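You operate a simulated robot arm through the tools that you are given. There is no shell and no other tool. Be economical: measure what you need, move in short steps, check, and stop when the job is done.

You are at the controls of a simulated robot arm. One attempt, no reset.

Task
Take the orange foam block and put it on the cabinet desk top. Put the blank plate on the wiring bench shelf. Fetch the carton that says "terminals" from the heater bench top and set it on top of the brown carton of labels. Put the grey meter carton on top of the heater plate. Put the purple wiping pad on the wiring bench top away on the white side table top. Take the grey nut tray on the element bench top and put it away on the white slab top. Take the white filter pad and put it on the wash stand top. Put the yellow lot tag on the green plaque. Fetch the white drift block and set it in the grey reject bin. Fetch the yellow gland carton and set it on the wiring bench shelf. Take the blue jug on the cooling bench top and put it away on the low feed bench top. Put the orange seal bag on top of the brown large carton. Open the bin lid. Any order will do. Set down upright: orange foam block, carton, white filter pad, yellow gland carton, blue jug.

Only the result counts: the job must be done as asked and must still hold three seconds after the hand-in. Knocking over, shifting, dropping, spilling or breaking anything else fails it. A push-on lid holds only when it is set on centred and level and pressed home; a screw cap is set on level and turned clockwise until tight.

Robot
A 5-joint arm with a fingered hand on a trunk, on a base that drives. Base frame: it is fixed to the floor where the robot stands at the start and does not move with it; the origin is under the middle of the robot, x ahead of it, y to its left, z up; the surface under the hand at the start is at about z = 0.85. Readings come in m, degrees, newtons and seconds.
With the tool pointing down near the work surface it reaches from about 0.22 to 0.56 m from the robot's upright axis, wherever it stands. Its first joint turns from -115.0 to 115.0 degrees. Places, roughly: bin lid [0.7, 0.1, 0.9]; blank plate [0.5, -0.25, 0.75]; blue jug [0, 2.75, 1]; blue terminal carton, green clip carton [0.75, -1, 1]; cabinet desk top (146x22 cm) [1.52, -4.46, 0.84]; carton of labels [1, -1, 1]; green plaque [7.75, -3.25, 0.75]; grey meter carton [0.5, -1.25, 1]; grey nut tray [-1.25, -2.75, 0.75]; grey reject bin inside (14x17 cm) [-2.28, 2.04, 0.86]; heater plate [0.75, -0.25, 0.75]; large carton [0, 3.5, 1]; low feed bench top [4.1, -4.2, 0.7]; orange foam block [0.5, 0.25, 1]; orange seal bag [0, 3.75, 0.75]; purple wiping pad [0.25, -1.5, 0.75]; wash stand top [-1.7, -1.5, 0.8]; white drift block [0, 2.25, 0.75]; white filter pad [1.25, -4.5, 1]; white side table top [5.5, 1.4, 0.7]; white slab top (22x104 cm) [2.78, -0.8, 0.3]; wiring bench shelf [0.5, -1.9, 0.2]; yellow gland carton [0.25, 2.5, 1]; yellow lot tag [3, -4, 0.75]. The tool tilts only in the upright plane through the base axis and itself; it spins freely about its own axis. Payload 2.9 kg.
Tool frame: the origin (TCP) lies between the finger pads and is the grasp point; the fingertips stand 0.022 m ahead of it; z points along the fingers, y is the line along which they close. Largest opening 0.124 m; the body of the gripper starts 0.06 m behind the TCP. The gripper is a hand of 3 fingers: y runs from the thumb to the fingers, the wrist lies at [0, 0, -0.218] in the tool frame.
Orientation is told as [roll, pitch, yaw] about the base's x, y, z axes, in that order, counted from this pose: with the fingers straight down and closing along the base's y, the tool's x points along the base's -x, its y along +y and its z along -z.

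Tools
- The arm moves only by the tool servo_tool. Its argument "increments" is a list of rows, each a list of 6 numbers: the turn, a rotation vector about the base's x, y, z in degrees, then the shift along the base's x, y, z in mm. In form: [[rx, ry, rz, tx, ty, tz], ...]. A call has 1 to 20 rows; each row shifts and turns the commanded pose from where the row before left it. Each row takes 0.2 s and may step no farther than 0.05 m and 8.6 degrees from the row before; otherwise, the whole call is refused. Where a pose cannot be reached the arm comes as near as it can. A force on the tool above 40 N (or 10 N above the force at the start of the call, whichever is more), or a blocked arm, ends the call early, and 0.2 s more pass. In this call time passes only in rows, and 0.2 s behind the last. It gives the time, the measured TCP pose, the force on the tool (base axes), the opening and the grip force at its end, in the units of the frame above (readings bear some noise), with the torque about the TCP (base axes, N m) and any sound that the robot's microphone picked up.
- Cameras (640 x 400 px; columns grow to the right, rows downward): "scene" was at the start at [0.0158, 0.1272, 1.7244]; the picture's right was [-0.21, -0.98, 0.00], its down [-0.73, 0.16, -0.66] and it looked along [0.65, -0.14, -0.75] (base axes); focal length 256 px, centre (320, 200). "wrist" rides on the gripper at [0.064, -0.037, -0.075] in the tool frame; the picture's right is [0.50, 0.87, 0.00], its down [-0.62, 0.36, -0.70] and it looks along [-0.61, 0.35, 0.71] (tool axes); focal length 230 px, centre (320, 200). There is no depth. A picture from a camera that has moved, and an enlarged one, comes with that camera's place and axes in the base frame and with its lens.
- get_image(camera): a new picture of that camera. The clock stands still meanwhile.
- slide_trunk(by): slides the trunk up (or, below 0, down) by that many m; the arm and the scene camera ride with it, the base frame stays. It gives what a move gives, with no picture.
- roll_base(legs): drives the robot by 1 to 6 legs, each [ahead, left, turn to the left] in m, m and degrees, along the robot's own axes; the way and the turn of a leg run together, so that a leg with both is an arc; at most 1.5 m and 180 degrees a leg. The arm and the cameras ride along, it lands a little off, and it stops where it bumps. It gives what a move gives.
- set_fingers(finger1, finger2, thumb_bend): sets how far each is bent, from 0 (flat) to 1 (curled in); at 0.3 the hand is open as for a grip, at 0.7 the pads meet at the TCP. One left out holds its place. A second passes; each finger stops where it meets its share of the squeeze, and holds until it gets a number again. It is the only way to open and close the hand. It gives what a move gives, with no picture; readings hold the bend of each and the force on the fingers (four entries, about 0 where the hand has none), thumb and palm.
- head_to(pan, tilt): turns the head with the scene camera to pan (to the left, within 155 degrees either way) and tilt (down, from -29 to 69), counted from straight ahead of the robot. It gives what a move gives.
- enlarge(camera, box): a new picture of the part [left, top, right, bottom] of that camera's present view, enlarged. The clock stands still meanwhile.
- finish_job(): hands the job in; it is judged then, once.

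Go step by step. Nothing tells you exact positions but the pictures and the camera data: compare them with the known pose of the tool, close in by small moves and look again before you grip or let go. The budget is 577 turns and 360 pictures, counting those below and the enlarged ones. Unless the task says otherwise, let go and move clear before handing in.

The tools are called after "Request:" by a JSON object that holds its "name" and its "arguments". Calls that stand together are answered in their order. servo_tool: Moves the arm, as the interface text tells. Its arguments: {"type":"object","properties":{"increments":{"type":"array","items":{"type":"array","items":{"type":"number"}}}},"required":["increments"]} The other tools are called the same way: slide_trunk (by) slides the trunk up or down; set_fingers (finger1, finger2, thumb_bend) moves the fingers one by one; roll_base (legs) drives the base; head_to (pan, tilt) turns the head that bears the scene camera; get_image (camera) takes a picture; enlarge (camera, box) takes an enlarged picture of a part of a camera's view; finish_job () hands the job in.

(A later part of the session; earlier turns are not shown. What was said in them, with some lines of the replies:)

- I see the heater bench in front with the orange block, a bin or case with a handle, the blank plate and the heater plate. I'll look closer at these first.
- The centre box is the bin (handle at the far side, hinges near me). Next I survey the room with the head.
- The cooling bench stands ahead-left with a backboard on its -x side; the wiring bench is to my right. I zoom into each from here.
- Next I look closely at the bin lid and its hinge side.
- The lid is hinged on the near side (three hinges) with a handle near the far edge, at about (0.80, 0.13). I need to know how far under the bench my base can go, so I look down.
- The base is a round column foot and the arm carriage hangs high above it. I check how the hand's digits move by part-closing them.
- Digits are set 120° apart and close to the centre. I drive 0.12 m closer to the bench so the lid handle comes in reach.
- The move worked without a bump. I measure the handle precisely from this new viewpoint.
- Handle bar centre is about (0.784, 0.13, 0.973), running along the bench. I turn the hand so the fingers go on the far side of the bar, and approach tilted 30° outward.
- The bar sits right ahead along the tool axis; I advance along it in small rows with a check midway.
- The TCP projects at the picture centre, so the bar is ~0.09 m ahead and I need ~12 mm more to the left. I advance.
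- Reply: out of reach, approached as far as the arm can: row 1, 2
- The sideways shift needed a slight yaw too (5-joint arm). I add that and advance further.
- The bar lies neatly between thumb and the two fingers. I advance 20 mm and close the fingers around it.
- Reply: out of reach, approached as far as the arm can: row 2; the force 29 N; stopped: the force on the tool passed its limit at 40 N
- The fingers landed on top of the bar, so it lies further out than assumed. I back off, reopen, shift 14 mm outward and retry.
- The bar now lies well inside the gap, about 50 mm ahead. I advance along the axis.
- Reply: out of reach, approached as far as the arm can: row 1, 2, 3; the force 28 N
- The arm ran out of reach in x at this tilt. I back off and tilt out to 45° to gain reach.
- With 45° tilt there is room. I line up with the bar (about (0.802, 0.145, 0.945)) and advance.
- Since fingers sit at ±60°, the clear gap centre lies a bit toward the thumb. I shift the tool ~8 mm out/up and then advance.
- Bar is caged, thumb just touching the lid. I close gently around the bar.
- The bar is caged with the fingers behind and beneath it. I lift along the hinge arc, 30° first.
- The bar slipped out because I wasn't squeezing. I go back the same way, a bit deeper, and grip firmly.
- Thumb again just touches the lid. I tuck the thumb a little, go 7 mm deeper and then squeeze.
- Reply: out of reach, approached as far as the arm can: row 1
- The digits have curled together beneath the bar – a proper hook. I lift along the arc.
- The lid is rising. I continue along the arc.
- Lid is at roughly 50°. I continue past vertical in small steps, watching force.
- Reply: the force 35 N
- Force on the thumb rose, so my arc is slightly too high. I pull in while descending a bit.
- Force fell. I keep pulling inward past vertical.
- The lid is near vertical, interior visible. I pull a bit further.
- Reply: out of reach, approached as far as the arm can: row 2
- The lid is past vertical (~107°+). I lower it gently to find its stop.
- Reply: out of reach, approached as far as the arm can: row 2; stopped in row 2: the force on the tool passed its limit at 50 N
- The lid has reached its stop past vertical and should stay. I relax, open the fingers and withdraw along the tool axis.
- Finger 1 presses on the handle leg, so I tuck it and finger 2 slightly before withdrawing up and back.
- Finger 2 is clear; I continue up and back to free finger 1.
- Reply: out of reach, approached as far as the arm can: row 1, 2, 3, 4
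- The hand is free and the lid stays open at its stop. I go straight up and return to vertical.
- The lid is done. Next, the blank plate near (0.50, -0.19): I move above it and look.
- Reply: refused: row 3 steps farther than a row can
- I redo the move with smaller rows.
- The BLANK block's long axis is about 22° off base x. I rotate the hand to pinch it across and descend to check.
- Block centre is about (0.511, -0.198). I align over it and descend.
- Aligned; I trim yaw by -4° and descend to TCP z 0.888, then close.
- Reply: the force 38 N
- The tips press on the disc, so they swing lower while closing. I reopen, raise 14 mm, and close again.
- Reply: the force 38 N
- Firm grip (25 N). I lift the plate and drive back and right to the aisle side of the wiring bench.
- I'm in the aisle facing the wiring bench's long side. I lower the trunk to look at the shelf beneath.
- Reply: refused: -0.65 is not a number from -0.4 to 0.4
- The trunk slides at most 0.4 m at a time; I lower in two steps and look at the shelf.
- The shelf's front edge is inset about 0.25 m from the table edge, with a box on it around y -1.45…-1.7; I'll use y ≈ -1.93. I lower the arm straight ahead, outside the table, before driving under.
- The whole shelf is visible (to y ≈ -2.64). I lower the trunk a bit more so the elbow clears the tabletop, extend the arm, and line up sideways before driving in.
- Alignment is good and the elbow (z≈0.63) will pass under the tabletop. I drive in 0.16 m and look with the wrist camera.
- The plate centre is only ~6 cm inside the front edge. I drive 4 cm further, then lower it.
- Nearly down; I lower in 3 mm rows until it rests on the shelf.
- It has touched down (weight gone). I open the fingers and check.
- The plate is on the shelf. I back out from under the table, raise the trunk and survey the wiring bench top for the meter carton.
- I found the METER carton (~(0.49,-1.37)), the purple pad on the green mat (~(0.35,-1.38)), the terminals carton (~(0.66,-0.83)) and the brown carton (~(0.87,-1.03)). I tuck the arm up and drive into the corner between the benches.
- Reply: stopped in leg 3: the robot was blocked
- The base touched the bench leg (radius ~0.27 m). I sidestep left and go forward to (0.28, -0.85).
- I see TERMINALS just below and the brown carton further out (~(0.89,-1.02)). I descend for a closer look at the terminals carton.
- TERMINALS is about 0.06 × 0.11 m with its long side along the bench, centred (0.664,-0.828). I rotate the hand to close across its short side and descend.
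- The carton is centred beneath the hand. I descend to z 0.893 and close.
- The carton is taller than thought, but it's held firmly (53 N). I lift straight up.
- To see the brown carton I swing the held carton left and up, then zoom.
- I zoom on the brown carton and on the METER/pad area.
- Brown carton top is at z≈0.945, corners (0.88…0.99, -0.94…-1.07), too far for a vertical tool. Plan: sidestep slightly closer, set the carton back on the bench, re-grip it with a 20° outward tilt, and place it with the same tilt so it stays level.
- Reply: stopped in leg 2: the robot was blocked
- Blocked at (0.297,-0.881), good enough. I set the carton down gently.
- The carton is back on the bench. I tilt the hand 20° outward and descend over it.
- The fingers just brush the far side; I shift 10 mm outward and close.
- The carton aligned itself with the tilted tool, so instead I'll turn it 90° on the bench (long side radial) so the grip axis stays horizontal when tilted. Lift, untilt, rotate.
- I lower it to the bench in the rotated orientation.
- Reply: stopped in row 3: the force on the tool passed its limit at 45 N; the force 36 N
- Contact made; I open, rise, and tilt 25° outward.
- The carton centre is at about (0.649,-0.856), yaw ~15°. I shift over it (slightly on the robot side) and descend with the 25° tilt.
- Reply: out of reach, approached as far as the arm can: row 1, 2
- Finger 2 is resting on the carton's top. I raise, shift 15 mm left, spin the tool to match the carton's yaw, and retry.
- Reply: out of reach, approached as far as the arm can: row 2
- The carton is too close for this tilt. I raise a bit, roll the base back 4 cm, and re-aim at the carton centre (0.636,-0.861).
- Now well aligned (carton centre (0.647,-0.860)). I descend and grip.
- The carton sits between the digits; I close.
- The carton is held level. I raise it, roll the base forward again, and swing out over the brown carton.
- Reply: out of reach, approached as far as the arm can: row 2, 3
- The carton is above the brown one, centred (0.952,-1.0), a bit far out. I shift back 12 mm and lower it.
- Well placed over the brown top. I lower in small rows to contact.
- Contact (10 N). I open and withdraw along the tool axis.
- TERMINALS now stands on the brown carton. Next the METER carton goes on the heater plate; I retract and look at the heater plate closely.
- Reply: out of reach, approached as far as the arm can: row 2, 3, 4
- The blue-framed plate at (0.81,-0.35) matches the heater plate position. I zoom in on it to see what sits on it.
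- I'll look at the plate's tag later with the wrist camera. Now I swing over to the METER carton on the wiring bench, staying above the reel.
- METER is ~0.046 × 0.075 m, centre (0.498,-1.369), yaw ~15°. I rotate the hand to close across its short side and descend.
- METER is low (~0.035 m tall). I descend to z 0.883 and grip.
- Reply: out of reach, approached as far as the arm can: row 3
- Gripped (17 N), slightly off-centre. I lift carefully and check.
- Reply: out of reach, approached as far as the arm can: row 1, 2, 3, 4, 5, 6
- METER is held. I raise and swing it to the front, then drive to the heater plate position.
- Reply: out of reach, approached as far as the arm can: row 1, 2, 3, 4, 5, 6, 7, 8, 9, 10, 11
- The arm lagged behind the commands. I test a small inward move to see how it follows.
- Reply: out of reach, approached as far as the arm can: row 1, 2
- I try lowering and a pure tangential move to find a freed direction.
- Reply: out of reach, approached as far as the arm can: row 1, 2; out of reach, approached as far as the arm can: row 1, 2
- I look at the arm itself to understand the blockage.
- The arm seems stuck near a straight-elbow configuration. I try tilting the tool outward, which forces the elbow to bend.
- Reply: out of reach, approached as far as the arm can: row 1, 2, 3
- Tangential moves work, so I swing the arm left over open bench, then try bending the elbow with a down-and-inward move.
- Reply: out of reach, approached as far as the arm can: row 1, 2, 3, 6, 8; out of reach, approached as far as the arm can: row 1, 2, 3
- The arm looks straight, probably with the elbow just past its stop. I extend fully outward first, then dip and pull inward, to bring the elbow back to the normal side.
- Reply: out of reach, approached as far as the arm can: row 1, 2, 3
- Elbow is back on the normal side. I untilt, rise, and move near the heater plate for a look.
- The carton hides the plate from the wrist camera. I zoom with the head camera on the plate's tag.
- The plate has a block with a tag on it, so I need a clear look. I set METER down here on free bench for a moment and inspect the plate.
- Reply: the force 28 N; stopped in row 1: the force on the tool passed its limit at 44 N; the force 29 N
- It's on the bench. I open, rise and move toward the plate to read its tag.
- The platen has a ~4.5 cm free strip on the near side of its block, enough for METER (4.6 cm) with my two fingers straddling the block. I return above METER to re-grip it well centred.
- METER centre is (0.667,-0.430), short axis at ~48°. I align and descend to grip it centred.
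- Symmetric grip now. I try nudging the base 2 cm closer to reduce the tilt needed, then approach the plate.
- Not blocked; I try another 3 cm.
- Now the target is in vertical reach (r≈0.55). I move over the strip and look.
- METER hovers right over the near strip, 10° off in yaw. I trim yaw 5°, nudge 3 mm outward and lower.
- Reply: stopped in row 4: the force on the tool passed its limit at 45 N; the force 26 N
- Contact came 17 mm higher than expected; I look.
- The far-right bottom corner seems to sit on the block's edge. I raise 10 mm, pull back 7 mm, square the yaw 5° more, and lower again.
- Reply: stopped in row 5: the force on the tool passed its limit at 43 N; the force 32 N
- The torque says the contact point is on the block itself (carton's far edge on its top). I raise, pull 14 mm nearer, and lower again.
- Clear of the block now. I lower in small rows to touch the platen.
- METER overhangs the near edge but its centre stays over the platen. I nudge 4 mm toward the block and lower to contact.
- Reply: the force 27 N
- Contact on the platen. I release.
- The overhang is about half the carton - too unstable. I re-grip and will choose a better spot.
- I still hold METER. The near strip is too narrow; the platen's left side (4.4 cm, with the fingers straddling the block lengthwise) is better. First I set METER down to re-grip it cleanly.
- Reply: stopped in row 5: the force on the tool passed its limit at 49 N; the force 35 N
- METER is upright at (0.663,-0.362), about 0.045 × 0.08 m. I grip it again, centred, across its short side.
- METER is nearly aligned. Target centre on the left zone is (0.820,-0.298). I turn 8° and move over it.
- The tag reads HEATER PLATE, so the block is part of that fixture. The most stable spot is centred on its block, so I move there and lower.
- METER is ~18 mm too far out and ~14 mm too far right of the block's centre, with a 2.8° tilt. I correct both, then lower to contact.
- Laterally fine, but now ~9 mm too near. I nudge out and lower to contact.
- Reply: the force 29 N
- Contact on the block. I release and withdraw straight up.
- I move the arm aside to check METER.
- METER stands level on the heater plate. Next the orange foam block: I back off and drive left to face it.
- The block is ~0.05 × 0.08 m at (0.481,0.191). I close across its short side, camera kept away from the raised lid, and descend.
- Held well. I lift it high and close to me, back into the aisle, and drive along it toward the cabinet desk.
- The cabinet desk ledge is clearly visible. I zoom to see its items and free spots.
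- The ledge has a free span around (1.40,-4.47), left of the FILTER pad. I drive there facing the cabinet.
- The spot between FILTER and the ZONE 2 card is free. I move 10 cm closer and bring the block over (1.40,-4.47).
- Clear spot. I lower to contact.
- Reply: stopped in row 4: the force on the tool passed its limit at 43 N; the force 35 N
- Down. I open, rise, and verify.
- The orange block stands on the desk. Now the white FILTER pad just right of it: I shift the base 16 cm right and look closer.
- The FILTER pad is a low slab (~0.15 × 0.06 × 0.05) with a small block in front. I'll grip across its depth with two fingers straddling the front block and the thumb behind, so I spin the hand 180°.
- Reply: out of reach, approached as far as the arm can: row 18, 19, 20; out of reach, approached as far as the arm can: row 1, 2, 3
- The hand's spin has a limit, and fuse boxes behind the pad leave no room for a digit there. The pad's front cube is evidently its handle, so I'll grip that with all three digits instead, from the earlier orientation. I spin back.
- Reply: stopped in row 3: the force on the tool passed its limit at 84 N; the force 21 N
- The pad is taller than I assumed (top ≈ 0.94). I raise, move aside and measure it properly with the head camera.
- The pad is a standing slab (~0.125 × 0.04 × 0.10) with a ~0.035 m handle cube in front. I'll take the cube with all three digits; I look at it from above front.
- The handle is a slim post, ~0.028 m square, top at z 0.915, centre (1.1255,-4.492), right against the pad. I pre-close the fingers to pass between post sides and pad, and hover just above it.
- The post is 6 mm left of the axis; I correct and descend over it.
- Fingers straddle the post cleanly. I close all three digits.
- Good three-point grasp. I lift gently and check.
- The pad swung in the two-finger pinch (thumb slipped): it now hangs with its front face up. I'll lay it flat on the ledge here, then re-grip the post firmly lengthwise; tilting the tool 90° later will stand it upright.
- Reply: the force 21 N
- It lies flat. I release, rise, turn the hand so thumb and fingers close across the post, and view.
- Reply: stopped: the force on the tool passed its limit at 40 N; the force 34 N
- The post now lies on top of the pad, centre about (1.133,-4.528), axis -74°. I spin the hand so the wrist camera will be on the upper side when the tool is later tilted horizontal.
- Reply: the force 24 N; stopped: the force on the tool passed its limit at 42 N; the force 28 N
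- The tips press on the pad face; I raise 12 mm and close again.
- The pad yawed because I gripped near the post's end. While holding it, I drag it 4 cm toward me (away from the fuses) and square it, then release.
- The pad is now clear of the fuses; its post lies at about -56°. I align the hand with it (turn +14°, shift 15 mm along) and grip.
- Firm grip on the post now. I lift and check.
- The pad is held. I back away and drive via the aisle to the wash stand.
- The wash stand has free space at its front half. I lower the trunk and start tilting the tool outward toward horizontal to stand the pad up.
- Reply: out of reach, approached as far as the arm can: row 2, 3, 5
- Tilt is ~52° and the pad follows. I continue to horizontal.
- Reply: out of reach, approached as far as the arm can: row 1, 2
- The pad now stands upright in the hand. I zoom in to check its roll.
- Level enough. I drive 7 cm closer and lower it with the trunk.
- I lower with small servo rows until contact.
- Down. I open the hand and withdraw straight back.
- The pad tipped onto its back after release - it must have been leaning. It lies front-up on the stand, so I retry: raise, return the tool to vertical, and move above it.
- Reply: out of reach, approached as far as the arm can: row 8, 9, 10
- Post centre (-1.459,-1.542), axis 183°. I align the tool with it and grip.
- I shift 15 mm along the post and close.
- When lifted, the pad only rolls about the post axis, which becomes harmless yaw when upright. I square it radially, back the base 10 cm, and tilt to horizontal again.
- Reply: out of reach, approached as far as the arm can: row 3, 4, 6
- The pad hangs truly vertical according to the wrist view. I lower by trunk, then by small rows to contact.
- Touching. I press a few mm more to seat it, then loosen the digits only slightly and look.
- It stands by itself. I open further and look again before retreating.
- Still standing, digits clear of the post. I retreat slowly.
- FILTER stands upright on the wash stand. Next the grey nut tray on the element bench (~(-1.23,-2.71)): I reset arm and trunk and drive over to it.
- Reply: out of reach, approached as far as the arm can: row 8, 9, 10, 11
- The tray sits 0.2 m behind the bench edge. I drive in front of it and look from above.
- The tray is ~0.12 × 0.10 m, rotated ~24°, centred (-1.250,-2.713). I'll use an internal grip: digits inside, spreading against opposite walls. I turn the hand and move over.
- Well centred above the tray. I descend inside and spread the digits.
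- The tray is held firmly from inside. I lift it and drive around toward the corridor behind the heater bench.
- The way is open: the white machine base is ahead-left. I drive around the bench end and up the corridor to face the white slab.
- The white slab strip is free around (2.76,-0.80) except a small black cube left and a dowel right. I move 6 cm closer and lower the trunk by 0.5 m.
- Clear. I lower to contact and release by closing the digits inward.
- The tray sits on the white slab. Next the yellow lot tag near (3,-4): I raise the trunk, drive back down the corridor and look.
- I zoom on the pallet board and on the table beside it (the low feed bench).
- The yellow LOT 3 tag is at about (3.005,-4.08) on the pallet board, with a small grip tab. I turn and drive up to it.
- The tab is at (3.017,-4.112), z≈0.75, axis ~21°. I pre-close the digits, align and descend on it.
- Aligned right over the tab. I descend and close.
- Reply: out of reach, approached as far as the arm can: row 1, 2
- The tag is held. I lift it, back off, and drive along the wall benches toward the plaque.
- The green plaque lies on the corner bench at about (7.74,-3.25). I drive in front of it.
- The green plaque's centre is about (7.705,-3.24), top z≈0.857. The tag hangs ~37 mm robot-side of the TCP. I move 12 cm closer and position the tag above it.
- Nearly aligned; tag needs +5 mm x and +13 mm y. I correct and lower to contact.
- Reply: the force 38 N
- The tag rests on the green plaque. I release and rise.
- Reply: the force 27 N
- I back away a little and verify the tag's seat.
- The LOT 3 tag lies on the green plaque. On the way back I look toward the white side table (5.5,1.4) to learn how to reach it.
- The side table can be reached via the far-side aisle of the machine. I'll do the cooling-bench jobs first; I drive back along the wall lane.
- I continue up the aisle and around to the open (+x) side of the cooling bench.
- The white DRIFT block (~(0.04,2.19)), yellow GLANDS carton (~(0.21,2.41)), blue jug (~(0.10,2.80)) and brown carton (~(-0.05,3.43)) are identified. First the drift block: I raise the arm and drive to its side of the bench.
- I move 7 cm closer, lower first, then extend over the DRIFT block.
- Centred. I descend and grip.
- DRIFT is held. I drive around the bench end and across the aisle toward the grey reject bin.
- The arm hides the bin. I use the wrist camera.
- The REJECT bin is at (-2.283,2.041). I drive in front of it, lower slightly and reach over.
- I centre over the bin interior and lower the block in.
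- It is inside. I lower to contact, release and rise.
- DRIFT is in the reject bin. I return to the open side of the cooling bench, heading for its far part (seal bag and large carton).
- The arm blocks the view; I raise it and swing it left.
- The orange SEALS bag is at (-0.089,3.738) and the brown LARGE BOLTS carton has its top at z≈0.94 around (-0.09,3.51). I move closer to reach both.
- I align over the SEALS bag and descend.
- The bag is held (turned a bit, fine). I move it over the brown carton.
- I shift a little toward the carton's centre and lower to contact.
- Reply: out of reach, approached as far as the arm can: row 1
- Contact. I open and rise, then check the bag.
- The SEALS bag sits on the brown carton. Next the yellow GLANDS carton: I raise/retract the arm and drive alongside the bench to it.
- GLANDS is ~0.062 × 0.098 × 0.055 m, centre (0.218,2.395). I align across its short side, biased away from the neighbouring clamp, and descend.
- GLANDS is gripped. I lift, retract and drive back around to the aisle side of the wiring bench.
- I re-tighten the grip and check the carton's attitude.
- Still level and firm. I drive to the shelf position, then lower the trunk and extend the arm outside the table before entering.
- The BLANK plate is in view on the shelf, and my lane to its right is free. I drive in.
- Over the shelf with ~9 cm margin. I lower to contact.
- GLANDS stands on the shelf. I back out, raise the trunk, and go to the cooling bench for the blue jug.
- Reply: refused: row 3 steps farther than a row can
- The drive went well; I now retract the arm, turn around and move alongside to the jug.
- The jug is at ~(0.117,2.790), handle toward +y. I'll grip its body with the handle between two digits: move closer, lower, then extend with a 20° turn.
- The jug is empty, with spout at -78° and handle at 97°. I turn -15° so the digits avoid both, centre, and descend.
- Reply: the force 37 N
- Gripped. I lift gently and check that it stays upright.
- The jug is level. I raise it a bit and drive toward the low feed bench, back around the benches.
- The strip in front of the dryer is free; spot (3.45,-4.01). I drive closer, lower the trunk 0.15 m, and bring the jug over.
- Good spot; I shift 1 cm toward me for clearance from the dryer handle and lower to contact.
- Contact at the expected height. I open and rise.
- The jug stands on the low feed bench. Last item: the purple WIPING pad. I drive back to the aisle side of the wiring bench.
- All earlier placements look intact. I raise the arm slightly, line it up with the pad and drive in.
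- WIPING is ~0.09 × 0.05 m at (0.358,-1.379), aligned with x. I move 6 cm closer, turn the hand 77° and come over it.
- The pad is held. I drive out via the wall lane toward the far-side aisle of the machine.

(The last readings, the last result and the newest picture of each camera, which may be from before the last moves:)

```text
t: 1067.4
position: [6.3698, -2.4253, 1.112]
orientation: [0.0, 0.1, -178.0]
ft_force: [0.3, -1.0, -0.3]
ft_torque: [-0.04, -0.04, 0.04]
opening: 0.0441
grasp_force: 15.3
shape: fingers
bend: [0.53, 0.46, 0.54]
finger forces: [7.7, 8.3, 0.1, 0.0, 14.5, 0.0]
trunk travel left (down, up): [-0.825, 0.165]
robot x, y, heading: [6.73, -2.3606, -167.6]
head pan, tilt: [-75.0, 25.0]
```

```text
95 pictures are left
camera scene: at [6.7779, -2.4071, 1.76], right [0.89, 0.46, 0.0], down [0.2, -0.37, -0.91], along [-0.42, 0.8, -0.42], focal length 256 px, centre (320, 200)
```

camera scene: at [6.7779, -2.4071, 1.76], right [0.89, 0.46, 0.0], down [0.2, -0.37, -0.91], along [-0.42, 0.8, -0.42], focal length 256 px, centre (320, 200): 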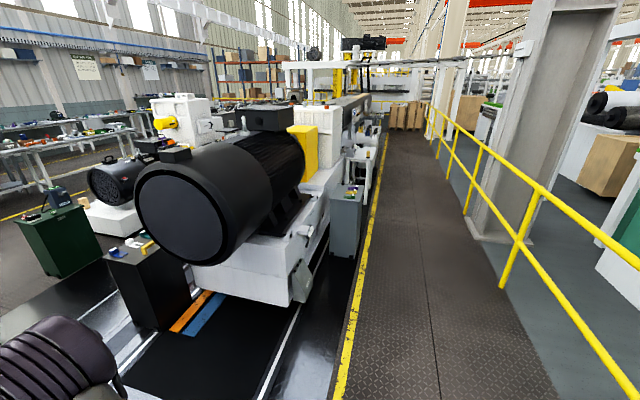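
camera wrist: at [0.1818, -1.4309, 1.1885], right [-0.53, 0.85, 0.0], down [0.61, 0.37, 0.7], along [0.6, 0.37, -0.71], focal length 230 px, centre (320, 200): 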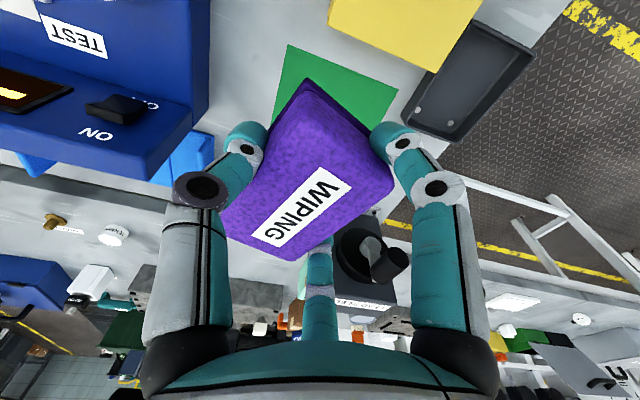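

I keep to the walkway right of the yellow line and drive up the aisle.

Request:
{"name": "roll_base", "arguments": {"legs": [[-0.22, 0, -0.9], [0, -1.5, 0], [0, -1.5, 0], [0, -0.8, 0]]}}

Request:
{"name": "head_to", "arguments": {"pan": -15, "tilt": 35}}

Request:
{"name": "get_image", "arguments": {"camera": "scene"}}

```text
t: 1087.2
position: [5.7215, 1.3532, 1.1131]
orientation: [0.0, 0.0, -177.3]
ft_force: [-0.3, 0.0, -0.9]
ft_torque: [-0.02, 0.0, 0.0]
opening: 0.044
grasp_force: 15.2
shape: fingers
bend: [0.53, 0.46, 0.54]
finger forces: [7.6, 8.3, 0.1, 0.0, 14.4, 0.0]
trunk travel left (down, up): [-0.825, 0.165]
robot x, y, heading: [6.0846, 1.4207, -166.7]
head pan, tilt: [-75.0, 25.0]
```

```text
t: 1088.5
position: [5.7216, 1.3538, 1.113]
orientation: [0.0, -0.1, -177.4]
ft_force: [0.2, -0.1, -0.6]
ft_torque: [0.01, 0.01, 0.01]
opening: 0.0439
grasp_force: 15.3
shape: fingers
bend: [0.53, 0.46, 0.54]
finger forces: [7.6, 8.3, 0.1, 0.1, 14.5, 0.1]
trunk travel left (down, up): [-0.825, 0.165]
robot x, y, heading: [6.0839, 1.4201, -166.8]
head pan, tilt: [-15.0, 35.0]
```

```text
94 pictures are left
camera scene: at [6.0863, 1.298, 1.7442], right [0.03, 1.0, 0.0], down [0.57, -0.02, -0.82], along [-0.82, 0.03, -0.57], focal length 256 px, centre (320, 200)
```

scene: 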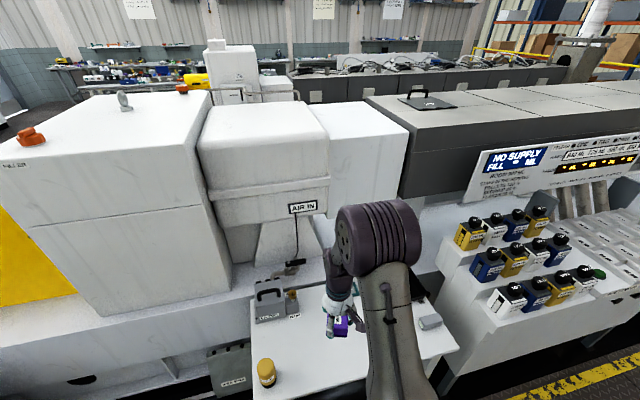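

The white side table is right in front. I zoom on it for a free spot.

Request:
{"name": "enlarge", "arguments": {"camera": "scene", "box": [240, 270, 480, 400]}}

Request:
{"name": "get_image", "arguments": {"camera": "wrist"}}

```text
2.67 times, centred on (360, 335) of scene
camera zoom: at [6.0863, 1.298, 1.7442], right [0.03, 1.0, 0.0], down [0.57, -0.02, -0.82], along [-0.82, 0.03, -0.57], focal length 682 px, centre (213, -160)
```

zoom: 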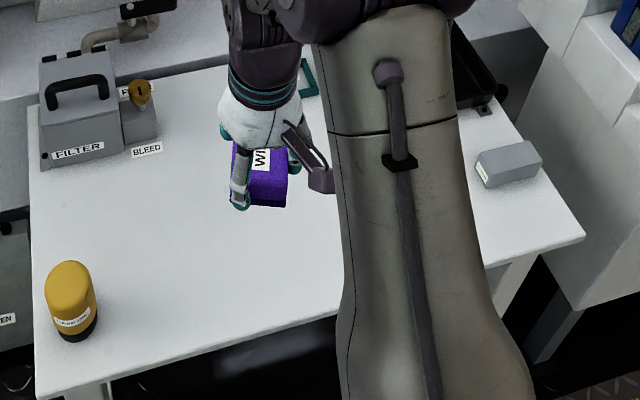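

```text
92 pictures are left
camera wrist: at [5.7849, 1.3944, 1.1877], right [0.54, -0.84, 0.0], down [-0.6, -0.38, 0.7], along [-0.59, -0.38, -0.71], focal length 230 px, centre (320, 200)
```

wrist: 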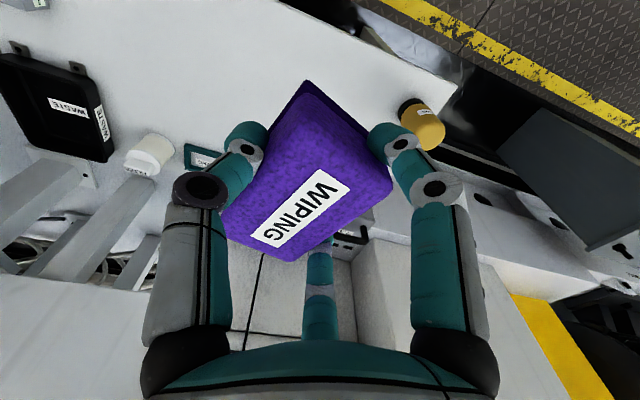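

Centre of the table is free at (5.60,1.34). I lower the trunk, reach out and set the pad down.

Request:
{"name": "slide_trunk", "arguments": {"by": -0.15}}

Request:
{"name": "servo_tool", "arguments": {"increments": [[0, 0, 0, -40, -5, -20], [0, 0, 0, -40, -5, -20], [0, 0, 0, -40, -5, -20], [0, 0, 0, 0, 0, -45], [0, 0, 0, 0, 0, -45], [0, 0, 0, 0, 0, -40], [0, 0, 0, 0, 0, -20]]}}

Request:
{"name": "servo_tool", "arguments": {"increments": [[0, 0, 0, 0, 0, -6], [0, 0, 0, 0, 0, -5], [0, 0, 0, 0, 0, -4], [0, 0, 0, 0, 0, -4]]}}

```text
t: 1090.2
position: [5.7218, 1.3533, 0.963]
orientation: [0.0, 0.1, -177.5]
ft_force: [-0.5, -0.1, -1.2]
ft_torque: [0.02, 0.02, 0.01]
opening: 0.0437
grasp_force: 15.4
shape: fingers
bend: [0.53, 0.46, 0.54]
finger forces: [7.5, 8.3, 0.0, 0.1, 14.5, 0.0]
trunk travel left (down, up): [-0.675, 0.315]
robot x, y, heading: [6.085, 1.4257, -166.9]
head pan, tilt: [-15.0, 35.0]
```

```text
t: 1091.8
position: [5.6033, 1.3382, 0.7684]
orientation: [0.1, -0.6, -177.3]
ft_force: [14.5, 0.9, 46.0]
ft_torque: [0.05, -0.41, 0.49]
opening: 0.0412
grasp_force: 29.3
shape: fingers
bend: [0.53, 0.45, 0.57]
finger forces: [24.0, 14.8, 0.1, 0.0, 19.9, 0.1]
trunk travel left (down, up): [-0.675, 0.315]
robot x, y, heading: [6.0851, 1.4262, -166.9]
head pan, tilt: [-15.0, 35.0]
stopped in row 7: the force on the tool passed its limit at 82 N (the readings are from after the stop); the commanded pose is now the measured one
```

```text
t: 1092.1
position: [5.6015, 1.3378, 0.7687]
orientation: [0.1, -0.9, -177.2]
ft_force: [17.4, 2.5, 44.4]
ft_torque: [0.09, -0.66, 0.46]
opening: 0.0414
grasp_force: 30.3
shape: fingers
bend: [0.52, 0.45, 0.57]
finger forces: [26.3, 14.3, 0.0, 0.0, 20.2, 0.0]
trunk travel left (down, up): [-0.675, 0.315]
robot x, y, heading: [6.0807, 1.4226, -166.7]
head pan, tilt: [-15.0, 35.0]
stopped in row 1: the force on the tool passed its limit at 64 N (the readings are from after the stop); the commanded pose is now the measured one
```

The table is a bit higher than listed; it's in contact. I ease off 4 mm, release and rise.

Request:
{"name": "servo_tool", "arguments": {"increments": [[0, 0, 0, 0, 0, 5]]}}

Request:
{"name": "set_fingers", "arguments": {"finger1": 0.3, "finger2": 0.3, "thumb_bend": 0.3}}

Request:
{"name": "servo_tool", "arguments": {"increments": [[0, 0, 0, 0, 0, 20], [0, 0, 0, 0, 0, 45], [0, 0, 0, 0, 0, 45], [0, 0, 0, 30, 5, 40], [0, 0, 0, 40, 5, 20]]}}

Request:
{"name": "get_image", "arguments": {"camera": "wrist"}}

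Request:
{"name": "get_image", "arguments": {"camera": "scene"}}

```text
t: 1092.5
position: [5.6007, 1.3364, 0.7689]
orientation: [0.2, -0.8, -177.3]
ft_force: [9.9, 0.7, 16.4]
ft_torque: [0.08, -0.09, 0.04]
opening: 0.0411
grasp_force: 18.3
shape: fingers
bend: [0.54, 0.46, 0.57]
finger forces: [9.7, 11.0, 0.0, 0.0, 16.0, 0.0]
trunk travel left (down, up): [-0.675, 0.315]
robot x, y, heading: [6.0843, 1.4225, -166.9]
head pan, tilt: [-15.0, 35.0]
```

```text
t: 1093.5
position: [5.5972, 1.338, 0.7678]
orientation: [0.0, -0.7, -177.3]
ft_force: [-0.2, -0.3, 0.2]
ft_torque: [-0.01, 0.0, -0.03]
opening: 0.1037
grasp_force: 0.1
shape: fingers
bend: [0.3, 0.3, 0.3]
finger forces: [0.0, 0.1, 0.0, 0.1, 0.0, 0.0]
trunk travel left (down, up): [-0.675, 0.315]
robot x, y, heading: [6.0834, 1.4205, -166.7]
head pan, tilt: [-15.0, 35.0]
```

```text
refused: row 4 steps farther than a row can; nothing moved
```

```text
91 pictures are left
camera wrist: at [5.6619, 1.3783, 0.8425], right [0.54, -0.84, 0.0], down [-0.59, -0.38, 0.71], along [-0.6, -0.38, -0.71], focal length 230 px, centre (320, 200)
```

wrist: 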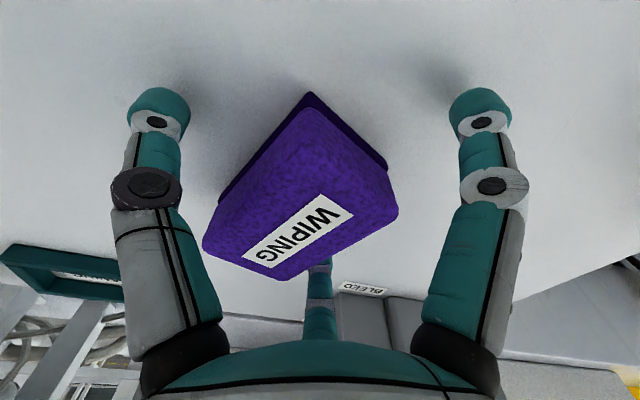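

```text
90 pictures are left
camera scene: at [6.0868, 1.2979, 1.5942], right [0.03, 1.0, 0.0], down [0.57, -0.02, -0.82], along [-0.82, 0.03, -0.57], focal length 256 px, centre (320, 200)
```

scene: 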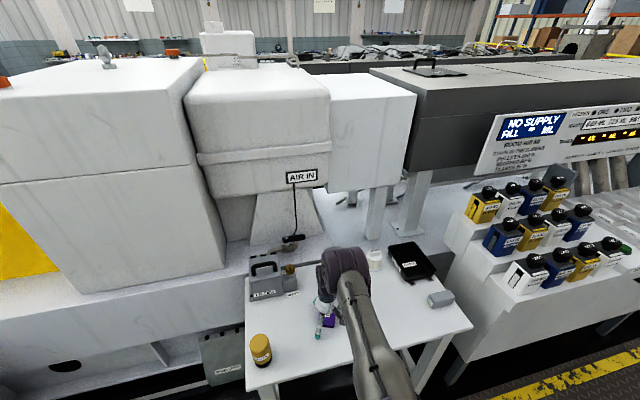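

The pad lies flat on the white side table. I raise the hand clear.

Request:
{"name": "servo_tool", "arguments": {"increments": [[0, 0, 0, 0, 0, 20], [0, 0, 0, 0, 0, 45], [0, 0, 0, 0, 0, 45], [0, 0, 0, 25, 5, 40], [0, 0, 0, 35, 5, 20]]}}

Request:
{"name": "get_image", "arguments": {"camera": "wrist"}}

```text
t: 1094.7
position: [5.6589, 1.3458, 0.9373]
orientation: [0.1, -0.8, -177.3]
ft_force: [-0.2, 0.1, -0.4]
ft_torque: [0.01, 0.03, -0.03]
opening: 0.1036
grasp_force: 0.0
shape: fingers
bend: [0.3, 0.3, 0.3]
finger forces: [0.0, 0.1, 0.0, 0.0, 0.1, 0.0]
trunk travel left (down, up): [-0.675, 0.315]
robot x, y, heading: [6.0856, 1.4269, -166.6]
head pan, tilt: [-15.0, 35.0]
```

```text
89 pictures are left
camera wrist: at [5.7231, 1.3863, 1.0126], right [0.54, -0.84, 0.0], down [-0.59, -0.38, 0.71], along [-0.6, -0.38, -0.71], focal length 230 px, centre (320, 200)
```

wrist: 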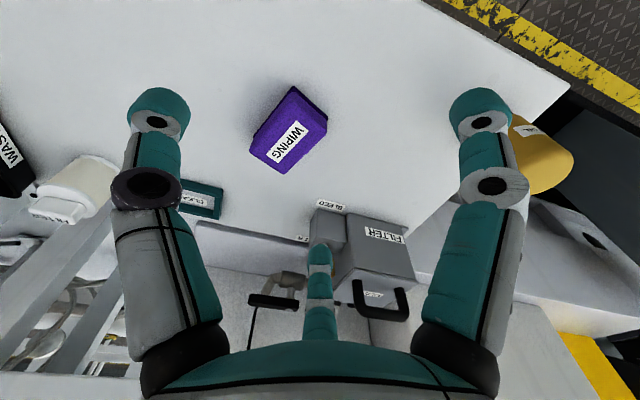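

All thirteen jobs have been placed and seen in the pictures, and the hand is empty and clear of the table. I hand in now.

Request:
{"name": "finish_job", "arguments": {}}

```text
The job is handed in.
```

I did all thirteen jobs, left the hand empty and clear, and handed the job in; no verdict has come back.

- **Grey meter carton:** it stands on the raised black block of the heater plate. The flat area beside the block was too narrow to hold the carton safely.
- **White filter pad:** it fell onto its back after the first set-down. I picked it up again, and it now stands upright on the wash stand.
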